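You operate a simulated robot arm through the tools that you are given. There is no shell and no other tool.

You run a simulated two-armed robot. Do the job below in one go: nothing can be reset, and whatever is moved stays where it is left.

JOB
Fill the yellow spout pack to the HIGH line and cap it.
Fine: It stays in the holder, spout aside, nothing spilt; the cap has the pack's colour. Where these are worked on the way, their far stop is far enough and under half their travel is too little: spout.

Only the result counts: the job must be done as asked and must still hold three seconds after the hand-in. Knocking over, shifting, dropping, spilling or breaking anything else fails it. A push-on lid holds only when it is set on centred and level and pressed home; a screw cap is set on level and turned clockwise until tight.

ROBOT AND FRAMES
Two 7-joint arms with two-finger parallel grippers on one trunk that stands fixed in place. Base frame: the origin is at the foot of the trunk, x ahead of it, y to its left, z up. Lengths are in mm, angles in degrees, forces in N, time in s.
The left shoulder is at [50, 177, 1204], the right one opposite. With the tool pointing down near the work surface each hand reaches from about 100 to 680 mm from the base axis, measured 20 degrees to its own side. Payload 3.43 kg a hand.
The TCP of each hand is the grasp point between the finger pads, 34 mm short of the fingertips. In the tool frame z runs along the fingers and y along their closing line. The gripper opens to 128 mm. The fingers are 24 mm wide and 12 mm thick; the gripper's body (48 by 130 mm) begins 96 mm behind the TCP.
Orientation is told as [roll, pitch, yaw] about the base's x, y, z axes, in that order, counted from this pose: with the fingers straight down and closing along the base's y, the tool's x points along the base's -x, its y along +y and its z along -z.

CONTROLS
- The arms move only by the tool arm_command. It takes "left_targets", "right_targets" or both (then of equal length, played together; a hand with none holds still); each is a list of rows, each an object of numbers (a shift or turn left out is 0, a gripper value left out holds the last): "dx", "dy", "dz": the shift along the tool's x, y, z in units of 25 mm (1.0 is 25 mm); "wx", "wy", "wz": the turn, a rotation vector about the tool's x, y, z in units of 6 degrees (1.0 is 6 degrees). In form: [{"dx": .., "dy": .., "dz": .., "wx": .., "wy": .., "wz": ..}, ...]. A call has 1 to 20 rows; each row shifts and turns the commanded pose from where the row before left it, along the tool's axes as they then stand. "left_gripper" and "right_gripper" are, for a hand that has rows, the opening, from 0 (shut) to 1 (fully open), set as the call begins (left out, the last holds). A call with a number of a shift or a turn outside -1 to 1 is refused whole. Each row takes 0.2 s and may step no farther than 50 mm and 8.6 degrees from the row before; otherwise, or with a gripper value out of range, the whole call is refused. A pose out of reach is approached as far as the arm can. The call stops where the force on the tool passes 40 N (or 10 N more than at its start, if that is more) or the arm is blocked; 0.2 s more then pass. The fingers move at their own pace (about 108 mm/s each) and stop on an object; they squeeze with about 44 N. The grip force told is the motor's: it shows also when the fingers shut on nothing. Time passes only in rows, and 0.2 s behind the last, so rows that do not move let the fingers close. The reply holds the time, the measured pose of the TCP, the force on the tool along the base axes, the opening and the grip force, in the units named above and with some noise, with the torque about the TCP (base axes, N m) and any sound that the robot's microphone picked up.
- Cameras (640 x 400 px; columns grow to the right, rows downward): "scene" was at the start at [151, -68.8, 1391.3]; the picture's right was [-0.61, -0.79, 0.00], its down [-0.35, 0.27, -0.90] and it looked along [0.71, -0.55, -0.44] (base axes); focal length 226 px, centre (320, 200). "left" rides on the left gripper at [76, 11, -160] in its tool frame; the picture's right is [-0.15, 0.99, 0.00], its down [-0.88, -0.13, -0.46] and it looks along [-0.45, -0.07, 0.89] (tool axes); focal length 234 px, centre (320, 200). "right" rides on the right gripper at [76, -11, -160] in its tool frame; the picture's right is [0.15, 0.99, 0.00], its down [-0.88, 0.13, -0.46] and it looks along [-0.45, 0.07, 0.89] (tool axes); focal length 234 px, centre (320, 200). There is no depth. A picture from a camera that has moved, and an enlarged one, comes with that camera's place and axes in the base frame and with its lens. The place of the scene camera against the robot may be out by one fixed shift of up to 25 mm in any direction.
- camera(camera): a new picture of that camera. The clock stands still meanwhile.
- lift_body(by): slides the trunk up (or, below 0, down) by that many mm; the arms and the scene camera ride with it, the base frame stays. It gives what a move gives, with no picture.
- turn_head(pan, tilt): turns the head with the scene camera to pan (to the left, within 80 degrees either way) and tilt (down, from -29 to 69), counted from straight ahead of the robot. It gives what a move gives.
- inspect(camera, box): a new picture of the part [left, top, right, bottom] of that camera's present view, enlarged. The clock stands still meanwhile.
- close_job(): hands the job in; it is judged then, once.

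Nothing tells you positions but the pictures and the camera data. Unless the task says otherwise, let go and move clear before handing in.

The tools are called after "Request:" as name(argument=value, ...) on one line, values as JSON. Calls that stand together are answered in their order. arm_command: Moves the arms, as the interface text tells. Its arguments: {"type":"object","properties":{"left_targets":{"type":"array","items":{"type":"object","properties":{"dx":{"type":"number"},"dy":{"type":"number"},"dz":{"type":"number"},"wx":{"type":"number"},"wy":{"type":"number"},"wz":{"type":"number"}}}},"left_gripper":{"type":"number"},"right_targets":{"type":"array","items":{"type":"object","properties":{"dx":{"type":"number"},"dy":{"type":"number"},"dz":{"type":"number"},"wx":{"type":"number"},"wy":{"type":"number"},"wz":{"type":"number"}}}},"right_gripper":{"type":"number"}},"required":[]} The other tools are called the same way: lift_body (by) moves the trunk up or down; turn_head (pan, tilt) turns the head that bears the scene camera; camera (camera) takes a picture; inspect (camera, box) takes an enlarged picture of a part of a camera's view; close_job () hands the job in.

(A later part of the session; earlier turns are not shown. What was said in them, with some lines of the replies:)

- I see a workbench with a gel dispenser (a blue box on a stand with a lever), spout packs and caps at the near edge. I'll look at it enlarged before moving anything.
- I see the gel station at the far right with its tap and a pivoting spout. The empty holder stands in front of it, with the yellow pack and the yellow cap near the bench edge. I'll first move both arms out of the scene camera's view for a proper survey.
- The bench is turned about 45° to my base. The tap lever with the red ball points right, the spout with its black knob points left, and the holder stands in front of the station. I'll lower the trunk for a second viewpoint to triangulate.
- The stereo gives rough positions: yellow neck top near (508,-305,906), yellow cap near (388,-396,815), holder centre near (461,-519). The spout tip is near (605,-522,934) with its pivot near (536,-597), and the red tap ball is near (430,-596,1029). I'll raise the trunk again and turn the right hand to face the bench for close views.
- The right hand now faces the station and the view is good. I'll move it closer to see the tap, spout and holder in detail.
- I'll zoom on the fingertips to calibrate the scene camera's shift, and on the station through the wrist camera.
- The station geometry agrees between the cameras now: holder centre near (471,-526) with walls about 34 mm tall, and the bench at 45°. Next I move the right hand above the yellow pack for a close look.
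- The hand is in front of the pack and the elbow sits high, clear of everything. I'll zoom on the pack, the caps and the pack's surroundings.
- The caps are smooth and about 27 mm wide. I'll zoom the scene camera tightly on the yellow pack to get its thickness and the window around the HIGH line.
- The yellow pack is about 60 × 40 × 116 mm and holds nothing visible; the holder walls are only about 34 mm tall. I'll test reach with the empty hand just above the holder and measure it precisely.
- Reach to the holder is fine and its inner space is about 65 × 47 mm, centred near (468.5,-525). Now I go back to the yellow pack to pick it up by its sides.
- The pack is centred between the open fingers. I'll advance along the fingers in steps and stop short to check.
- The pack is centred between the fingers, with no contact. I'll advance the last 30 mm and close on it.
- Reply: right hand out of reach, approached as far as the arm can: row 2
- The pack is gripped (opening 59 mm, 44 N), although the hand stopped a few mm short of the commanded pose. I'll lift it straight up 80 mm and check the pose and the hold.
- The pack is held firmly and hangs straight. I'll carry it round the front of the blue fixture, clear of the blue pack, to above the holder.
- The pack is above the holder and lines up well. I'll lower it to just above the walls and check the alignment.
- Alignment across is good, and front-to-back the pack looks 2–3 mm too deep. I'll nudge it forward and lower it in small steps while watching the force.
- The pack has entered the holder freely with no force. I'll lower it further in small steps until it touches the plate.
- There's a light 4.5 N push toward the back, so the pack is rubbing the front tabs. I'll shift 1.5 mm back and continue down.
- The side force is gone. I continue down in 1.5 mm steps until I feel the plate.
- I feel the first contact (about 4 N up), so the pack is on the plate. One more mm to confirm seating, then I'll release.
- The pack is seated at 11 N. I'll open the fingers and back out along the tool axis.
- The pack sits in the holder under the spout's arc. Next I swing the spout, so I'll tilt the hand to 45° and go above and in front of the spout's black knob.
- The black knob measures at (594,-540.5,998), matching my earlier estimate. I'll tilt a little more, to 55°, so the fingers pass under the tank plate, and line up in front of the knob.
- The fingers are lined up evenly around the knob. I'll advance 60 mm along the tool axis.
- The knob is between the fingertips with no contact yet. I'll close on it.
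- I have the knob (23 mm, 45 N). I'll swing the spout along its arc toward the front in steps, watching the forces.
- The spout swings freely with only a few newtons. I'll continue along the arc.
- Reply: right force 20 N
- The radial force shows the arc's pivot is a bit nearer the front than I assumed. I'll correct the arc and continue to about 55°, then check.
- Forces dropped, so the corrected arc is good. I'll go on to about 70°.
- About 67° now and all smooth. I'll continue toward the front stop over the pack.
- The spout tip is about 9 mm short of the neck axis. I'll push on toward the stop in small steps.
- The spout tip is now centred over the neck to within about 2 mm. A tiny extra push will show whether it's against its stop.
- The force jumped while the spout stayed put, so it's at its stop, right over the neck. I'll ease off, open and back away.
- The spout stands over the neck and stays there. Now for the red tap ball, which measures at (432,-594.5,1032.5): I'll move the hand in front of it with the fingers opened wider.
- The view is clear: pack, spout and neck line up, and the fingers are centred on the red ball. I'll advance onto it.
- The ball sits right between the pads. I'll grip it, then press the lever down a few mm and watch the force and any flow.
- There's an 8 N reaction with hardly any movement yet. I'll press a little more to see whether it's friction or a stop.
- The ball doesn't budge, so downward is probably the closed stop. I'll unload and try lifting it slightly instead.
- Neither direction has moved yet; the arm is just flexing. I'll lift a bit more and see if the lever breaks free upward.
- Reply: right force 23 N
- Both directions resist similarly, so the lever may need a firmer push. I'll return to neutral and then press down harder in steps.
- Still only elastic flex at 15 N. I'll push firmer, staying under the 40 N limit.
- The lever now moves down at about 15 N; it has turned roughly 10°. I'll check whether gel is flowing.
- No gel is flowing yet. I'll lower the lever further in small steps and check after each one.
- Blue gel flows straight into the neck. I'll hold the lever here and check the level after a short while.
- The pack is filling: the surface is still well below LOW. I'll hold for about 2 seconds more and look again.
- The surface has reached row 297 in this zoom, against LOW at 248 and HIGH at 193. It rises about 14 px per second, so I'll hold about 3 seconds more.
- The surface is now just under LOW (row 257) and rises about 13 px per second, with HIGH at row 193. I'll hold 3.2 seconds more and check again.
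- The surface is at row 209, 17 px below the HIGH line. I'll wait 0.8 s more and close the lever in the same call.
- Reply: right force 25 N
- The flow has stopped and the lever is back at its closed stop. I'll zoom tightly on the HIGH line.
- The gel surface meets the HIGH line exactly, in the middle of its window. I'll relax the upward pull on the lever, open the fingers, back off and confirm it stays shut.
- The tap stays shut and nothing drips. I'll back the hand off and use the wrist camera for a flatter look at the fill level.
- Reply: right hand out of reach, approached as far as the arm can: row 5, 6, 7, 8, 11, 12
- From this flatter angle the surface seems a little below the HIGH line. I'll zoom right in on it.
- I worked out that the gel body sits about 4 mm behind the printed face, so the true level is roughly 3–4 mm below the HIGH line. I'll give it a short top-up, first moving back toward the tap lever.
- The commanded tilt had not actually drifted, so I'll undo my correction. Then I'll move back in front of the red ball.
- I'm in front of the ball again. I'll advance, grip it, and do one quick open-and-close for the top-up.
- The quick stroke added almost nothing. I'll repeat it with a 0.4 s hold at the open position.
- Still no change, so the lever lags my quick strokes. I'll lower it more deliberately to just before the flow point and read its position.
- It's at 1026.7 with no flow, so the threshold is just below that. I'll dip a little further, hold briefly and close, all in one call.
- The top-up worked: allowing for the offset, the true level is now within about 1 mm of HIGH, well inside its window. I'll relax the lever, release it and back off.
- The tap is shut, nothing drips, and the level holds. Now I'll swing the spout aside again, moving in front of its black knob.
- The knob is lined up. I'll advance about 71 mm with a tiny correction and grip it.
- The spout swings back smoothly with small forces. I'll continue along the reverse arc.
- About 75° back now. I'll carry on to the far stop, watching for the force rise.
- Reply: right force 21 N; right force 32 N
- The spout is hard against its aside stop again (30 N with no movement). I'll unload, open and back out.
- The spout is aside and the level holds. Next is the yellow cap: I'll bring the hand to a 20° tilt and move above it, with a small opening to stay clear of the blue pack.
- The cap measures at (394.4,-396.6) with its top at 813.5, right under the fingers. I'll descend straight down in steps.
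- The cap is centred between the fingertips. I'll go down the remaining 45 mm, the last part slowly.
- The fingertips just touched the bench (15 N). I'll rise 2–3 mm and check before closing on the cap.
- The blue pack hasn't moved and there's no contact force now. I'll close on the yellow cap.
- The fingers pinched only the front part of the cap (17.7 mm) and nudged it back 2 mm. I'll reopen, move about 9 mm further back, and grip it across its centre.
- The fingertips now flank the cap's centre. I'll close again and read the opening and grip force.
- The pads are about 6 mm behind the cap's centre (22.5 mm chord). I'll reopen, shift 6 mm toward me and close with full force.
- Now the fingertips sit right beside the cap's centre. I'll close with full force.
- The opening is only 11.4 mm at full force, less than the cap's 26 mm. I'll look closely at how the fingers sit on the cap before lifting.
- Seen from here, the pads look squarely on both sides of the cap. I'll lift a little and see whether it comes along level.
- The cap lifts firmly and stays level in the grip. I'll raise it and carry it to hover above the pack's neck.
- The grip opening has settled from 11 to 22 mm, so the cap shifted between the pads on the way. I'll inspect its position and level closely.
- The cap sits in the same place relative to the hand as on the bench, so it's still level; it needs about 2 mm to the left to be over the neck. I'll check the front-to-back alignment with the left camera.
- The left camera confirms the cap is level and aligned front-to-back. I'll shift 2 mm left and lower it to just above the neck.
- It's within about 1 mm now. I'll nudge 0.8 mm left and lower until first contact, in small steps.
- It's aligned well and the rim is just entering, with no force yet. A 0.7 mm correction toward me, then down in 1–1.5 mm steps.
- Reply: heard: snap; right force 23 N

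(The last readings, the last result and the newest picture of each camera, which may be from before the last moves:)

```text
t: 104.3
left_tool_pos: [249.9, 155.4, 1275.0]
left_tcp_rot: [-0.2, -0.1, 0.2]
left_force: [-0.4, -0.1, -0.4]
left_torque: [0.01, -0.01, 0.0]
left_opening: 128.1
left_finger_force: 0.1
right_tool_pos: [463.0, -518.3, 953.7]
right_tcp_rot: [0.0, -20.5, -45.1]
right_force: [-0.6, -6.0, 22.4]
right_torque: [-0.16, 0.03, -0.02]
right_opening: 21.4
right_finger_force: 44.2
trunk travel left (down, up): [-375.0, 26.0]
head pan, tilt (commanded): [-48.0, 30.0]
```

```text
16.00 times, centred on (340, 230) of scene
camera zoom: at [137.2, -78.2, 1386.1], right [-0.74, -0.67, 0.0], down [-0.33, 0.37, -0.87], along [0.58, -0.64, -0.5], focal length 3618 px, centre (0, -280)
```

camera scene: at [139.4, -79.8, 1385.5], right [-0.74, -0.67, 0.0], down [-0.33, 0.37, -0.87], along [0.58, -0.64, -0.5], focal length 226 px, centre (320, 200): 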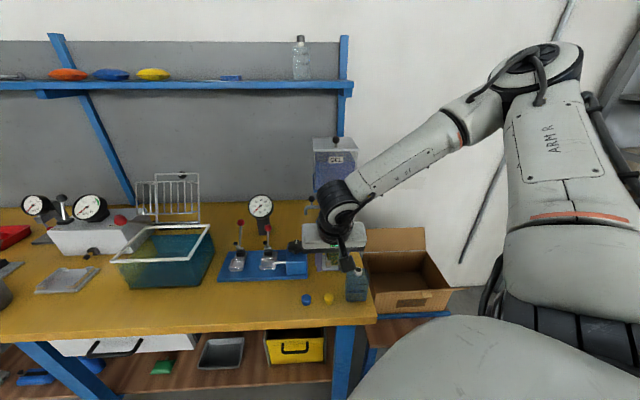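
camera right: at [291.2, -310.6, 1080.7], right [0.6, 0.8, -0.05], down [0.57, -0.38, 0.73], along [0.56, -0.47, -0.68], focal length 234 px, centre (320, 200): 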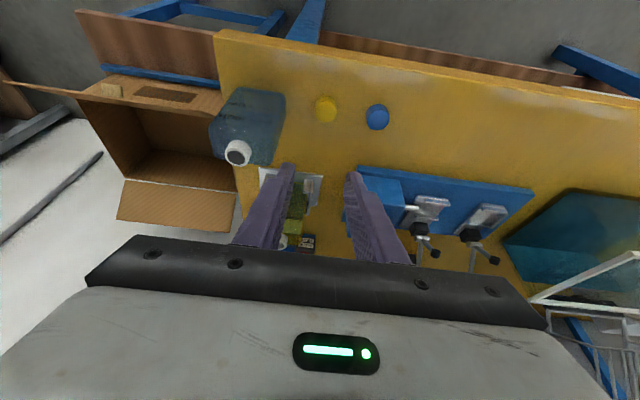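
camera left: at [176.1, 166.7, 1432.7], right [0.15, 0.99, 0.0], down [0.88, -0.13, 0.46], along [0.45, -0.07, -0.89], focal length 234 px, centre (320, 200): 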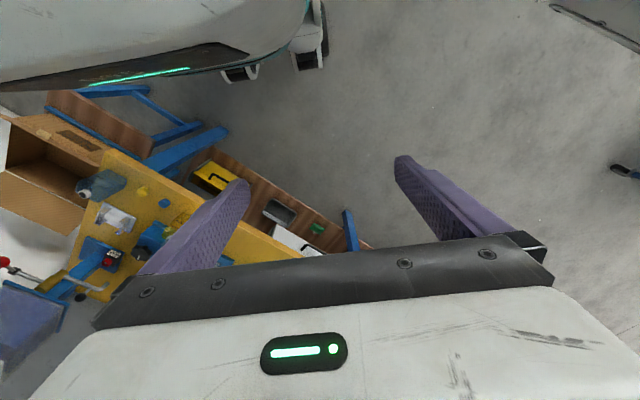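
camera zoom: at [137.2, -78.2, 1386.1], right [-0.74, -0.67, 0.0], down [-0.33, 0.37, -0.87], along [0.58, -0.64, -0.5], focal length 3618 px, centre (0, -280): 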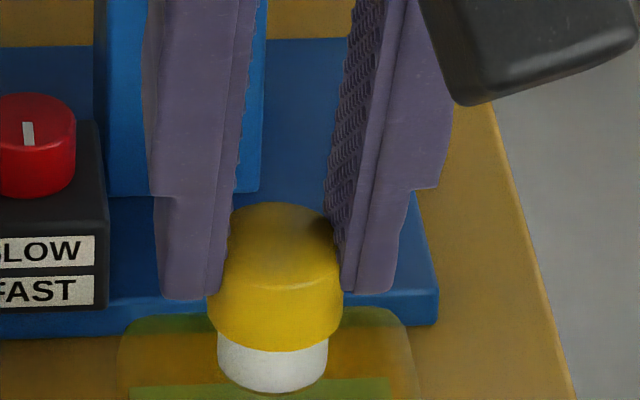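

I heard a snap, and then the force rose to 22 N with no further movement, so the cap is pressed home. I'll ease the press, open the fingers and back away.

Request:
arm_command(right_targets=[{"dx": -0.04, "dz": -0.11}])

Request:
arm_command(right_targets=[{"dx": 0}, {"dx": 0}, {"dx": 0}], right_gripper=0.36)

Request:
inspect(camera="scene", box=[326, 220, 354, 262])

Request:
inspect(camera="left", box=[66, 224, 106, 254])

```text
t: 104.7
left_tool_pos: [252.9, 156.4, 1274.3]
left_tcp_rot: [-0.1, -0.1, 0.1]
left_force: [0.1, -0.6, 0.2]
left_torque: [-0.01, 0.01, -0.03]
left_opening: 127.8
left_finger_force: 0.1
right_tool_pos: [462.7, -517.4, 954.3]
right_tcp_rot: [0.1, -20.2, -45.2]
right_force: [3.6, -5.7, 13.7]
right_torque: [-0.42, -0.37, -0.06]
right_opening: 21.6
right_finger_force: 43.8
trunk travel left (down, up): [-375.0, 26.0]
head pan, tilt (commanded): [-48.0, 30.0]
```

```text
t: 105.5
left_tool_pos: [251.9, 155.4, 1274.4]
left_tcp_rot: [-0.1, 0.0, 0.1]
left_force: [-0.8, -0.8, -0.3]
left_torque: [0.03, -0.01, 0.01]
left_opening: 127.8
left_finger_force: 0.1
right_tool_pos: [463.4, -517.8, 952.2]
right_tcp_rot: [0.1, -20.0, -45.1]
right_force: [0.1, 0.8, -0.1]
right_torque: [0.02, -0.05, -0.01]
right_opening: 46.1
right_finger_force: 0.1
trunk travel left (down, up): [-375.0, 26.0]
head pan, tilt (commanded): [-48.0, 30.0]
```

```text
9.52 times, centred on (340, 241) of scene
camera zoom: at [139.0, -79.5, 1385.5], right [-0.74, -0.67, 0.0], down [-0.33, 0.37, -0.87], along [0.58, -0.64, -0.5], focal length 2153 px, centre (130, -190)
```

zoom: 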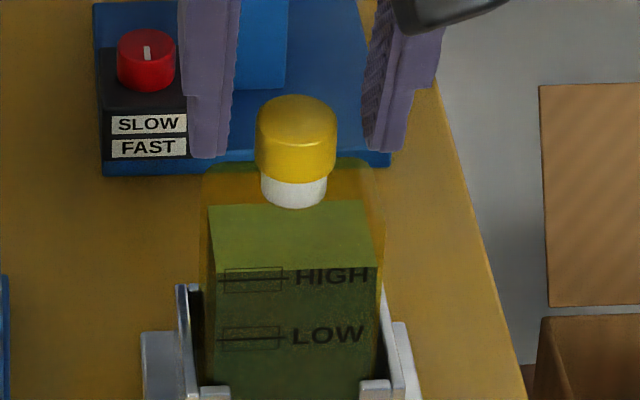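

```text
13.33 times, centred on (86, 239) of left
camera zoom: at [176.1, 166.9, 1432.7], right [0.15, 0.99, 0.0], down [0.88, -0.13, 0.46], along [0.45, -0.07, -0.89], focal length 3122 px, centre (3440, -320)
```

zoom: 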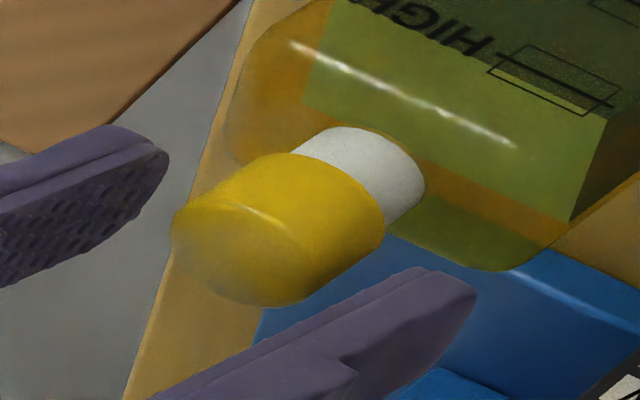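

The cap sits centred and level on the neck. I'll withdraw the hand upward and away, then check everything.

Request:
arm_command(right_targets=[{"dz": -0.5}, {"dz": -0.8}, {"dz": -0.9}, {"dz": -0.9}, {"dz": -0.9}, {"dz": -0.9}])

Request:
camera(camera="scene")

Request:
camera(camera="right")

```text
t: 106.9
left_tool_pos: [252.4, 155.1, 1275.2]
left_tcp_rot: [-0.1, 0.0, 0.2]
left_force: [0.5, 0.4, 0.4]
left_torque: [0.0, -0.04, -0.02]
left_opening: 127.9
left_finger_force: 0.1
right_tool_pos: [433.6, -487.2, 1067.5]
right_tcp_rot: [0.0, -20.0, -45.0]
right_force: [0.5, 0.0, 0.5]
right_torque: [-0.02, -0.02, -0.01]
right_opening: 46.2
right_finger_force: 0.2
trunk travel left (down, up): [-375.0, 26.0]
head pan, tilt (commanded): [-48.0, 30.0]
```

```text
taken
camera scene: at [138.8, -79.3, 1385.6], right [-0.74, -0.67, 0.0], down [-0.33, 0.37, -0.87], along [0.58, -0.64, -0.5], focal length 226 px, centre (320, 200)
```

scene: 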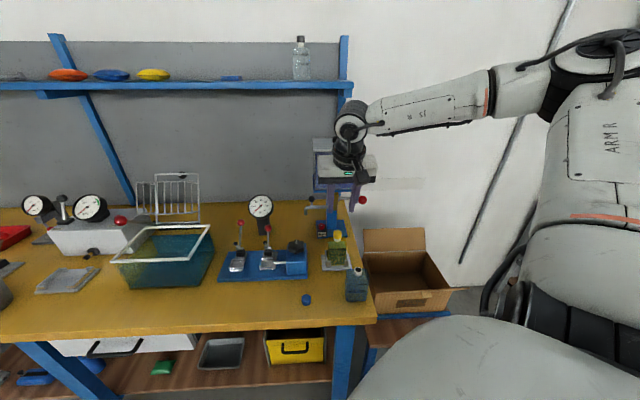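

```text
taken
camera right: at [337.2, -408.6, 1192.1], right [0.6, 0.8, -0.05], down [0.57, -0.38, 0.73], along [0.56, -0.47, -0.68], focal length 234 px, centre (320, 200)
```

right: 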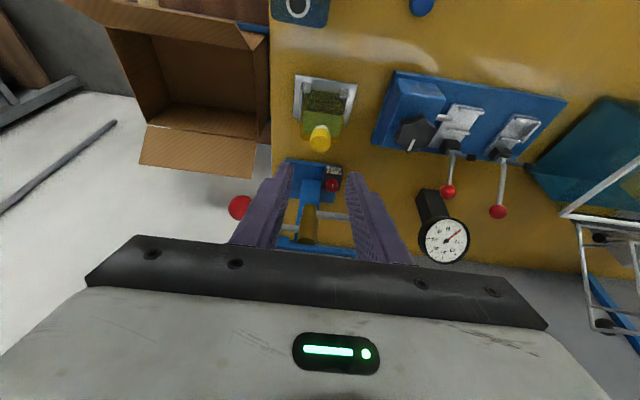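

Nothing is touching the pack. I'll park the hand well clear and do the last check of the cap, level, spout, tap and the blue pack.

Request:
arm_command(right_targets=[{"dx": 0.628, "dy": -0.166, "dz": -0.559}, {"dx": 0.628, "dy": -0.166, "dz": -0.559}, {"dx": 0.628, "dy": -0.166, "dz": -0.559}, {"dx": 0.628, "dy": -0.166, "dz": -0.559}, {"dx": 0.628, "dy": -0.166, "dz": -0.559}, {"dx": 0.628, "dy": -0.166, "dz": -0.559}, {"dx": 0.628, "dy": -0.166, "dz": -0.559}, {"dx": 0.628, "dy": -0.166, "dz": -0.559}])

Request:
inspect(camera="scene", box=[290, 180, 390, 310])

Request:
inspect(camera="scene", box=[320, 222, 362, 275])

Request:
inspect(camera="right", box=[200, 40, 440, 200])

Request:
inspect(camera="left", box=[50, 215, 110, 260])

```text
t: 108.7
left_tool_pos: [250.2, 155.8, 1273.6]
left_tcp_rot: [-0.1, 0.1, 0.2]
left_force: [-0.3, -0.3, 0.2]
left_torque: [0.0, 0.01, -0.02]
left_opening: 127.8
left_finger_force: 0.0
right_tool_pos: [297.5, -401.6, 1130.3]
right_tcp_rot: [0.0, -20.1, -45.1]
right_force: [-0.2, 0.2, 0.2]
right_torque: [0.02, -0.01, -0.02]
right_opening: 46.3
right_finger_force: 0.1
trunk travel left (down, up): [-375.0, 26.0]
head pan, tilt (commanded): [-48.0, 30.0]
```

```text
3.08 times, centred on (340, 245) of scene
camera zoom: at [138.9, -79.5, 1385.6], right [-0.74, -0.67, 0.0], down [-0.33, 0.37, -0.87], along [0.58, -0.64, -0.5], focal length 696 px, centre (258, 62)
```

zoom: 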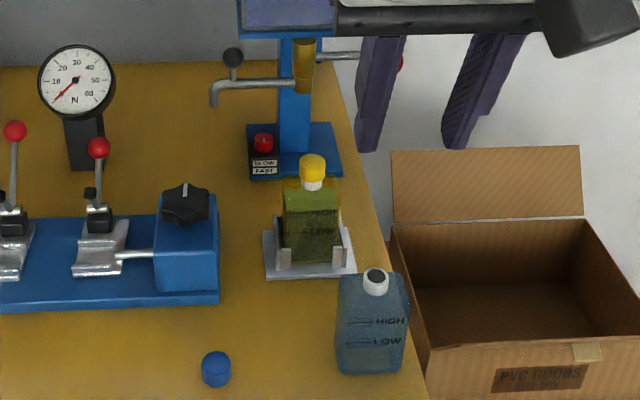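

```text
7.55 times, centred on (341, 248) of scene
camera zoom: at [138.9, -79.5, 1385.6], right [-0.74, -0.67, 0.0], down [-0.33, 0.37, -0.87], along [0.58, -0.64, -0.5], focal length 1706 px, centre (162, -166)
```

zoom: 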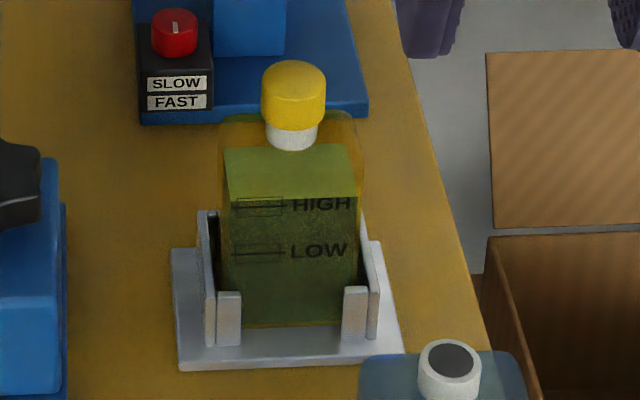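

```text
2.50 times, centred on (320, 120) of right
camera zoom: at [202.6, -321.7, 1254.2], right [0.6, 0.8, -0.05], down [0.57, -0.38, 0.73], along [0.56, -0.47, -0.68], focal length 585 px, centre (320, 400)
```

zoom: 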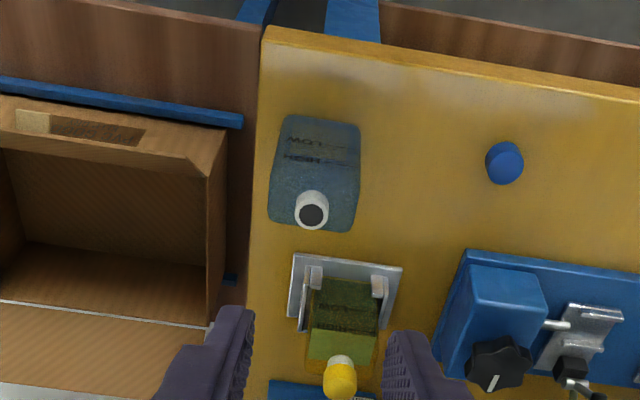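

```text
8.89 times, centred on (80, 238) of left
camera zoom: at [175.9, 166.9, 1432.8], right [0.15, 0.99, 0.0], down [0.88, -0.13, 0.46], along [0.45, -0.07, -0.89], focal length 2082 px, centre (2453, -133)
```

zoom: 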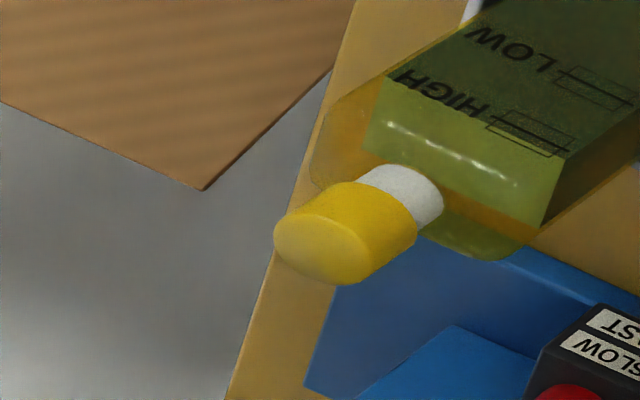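

Everything checks out:
- **Pack:** the yellow pack stands in its holder, filled to HIGH.
- **Cap:** the yellow cap is snapped on, centred and level.
- **Station:** the spout is at its aside stop and the tap is shut, with nothing spilt.
- **Surroundings:** the blue pack and blue cap haven't moved, and both hands are clear.

I'm handing the job in.

Request:
close_job()

```text
The job is handed in.
```

The yellow spout pack is filled to the HIGH line, capped with the yellow cap and standing in its holder. I've handed the job in, but no verdict has come back.

- **Level:** by my estimate the gel is within about 1 mm of the HIGH line. It looked slightly low after the first fill, so I added a short top-up.
- **Cap:** I heard a snap as it went on. It then took 22 N of pressing without moving, and it sits centred and level.
- **Spout and tap:** the spout is back against its aside stop and the tap is shut. Nothing was spilt.
- **Surroundings:** the blue pack is where it was, and I saw nothing else disturbed. Both hands are clear. The fingertips touched the bench once while I was picking up the cap.
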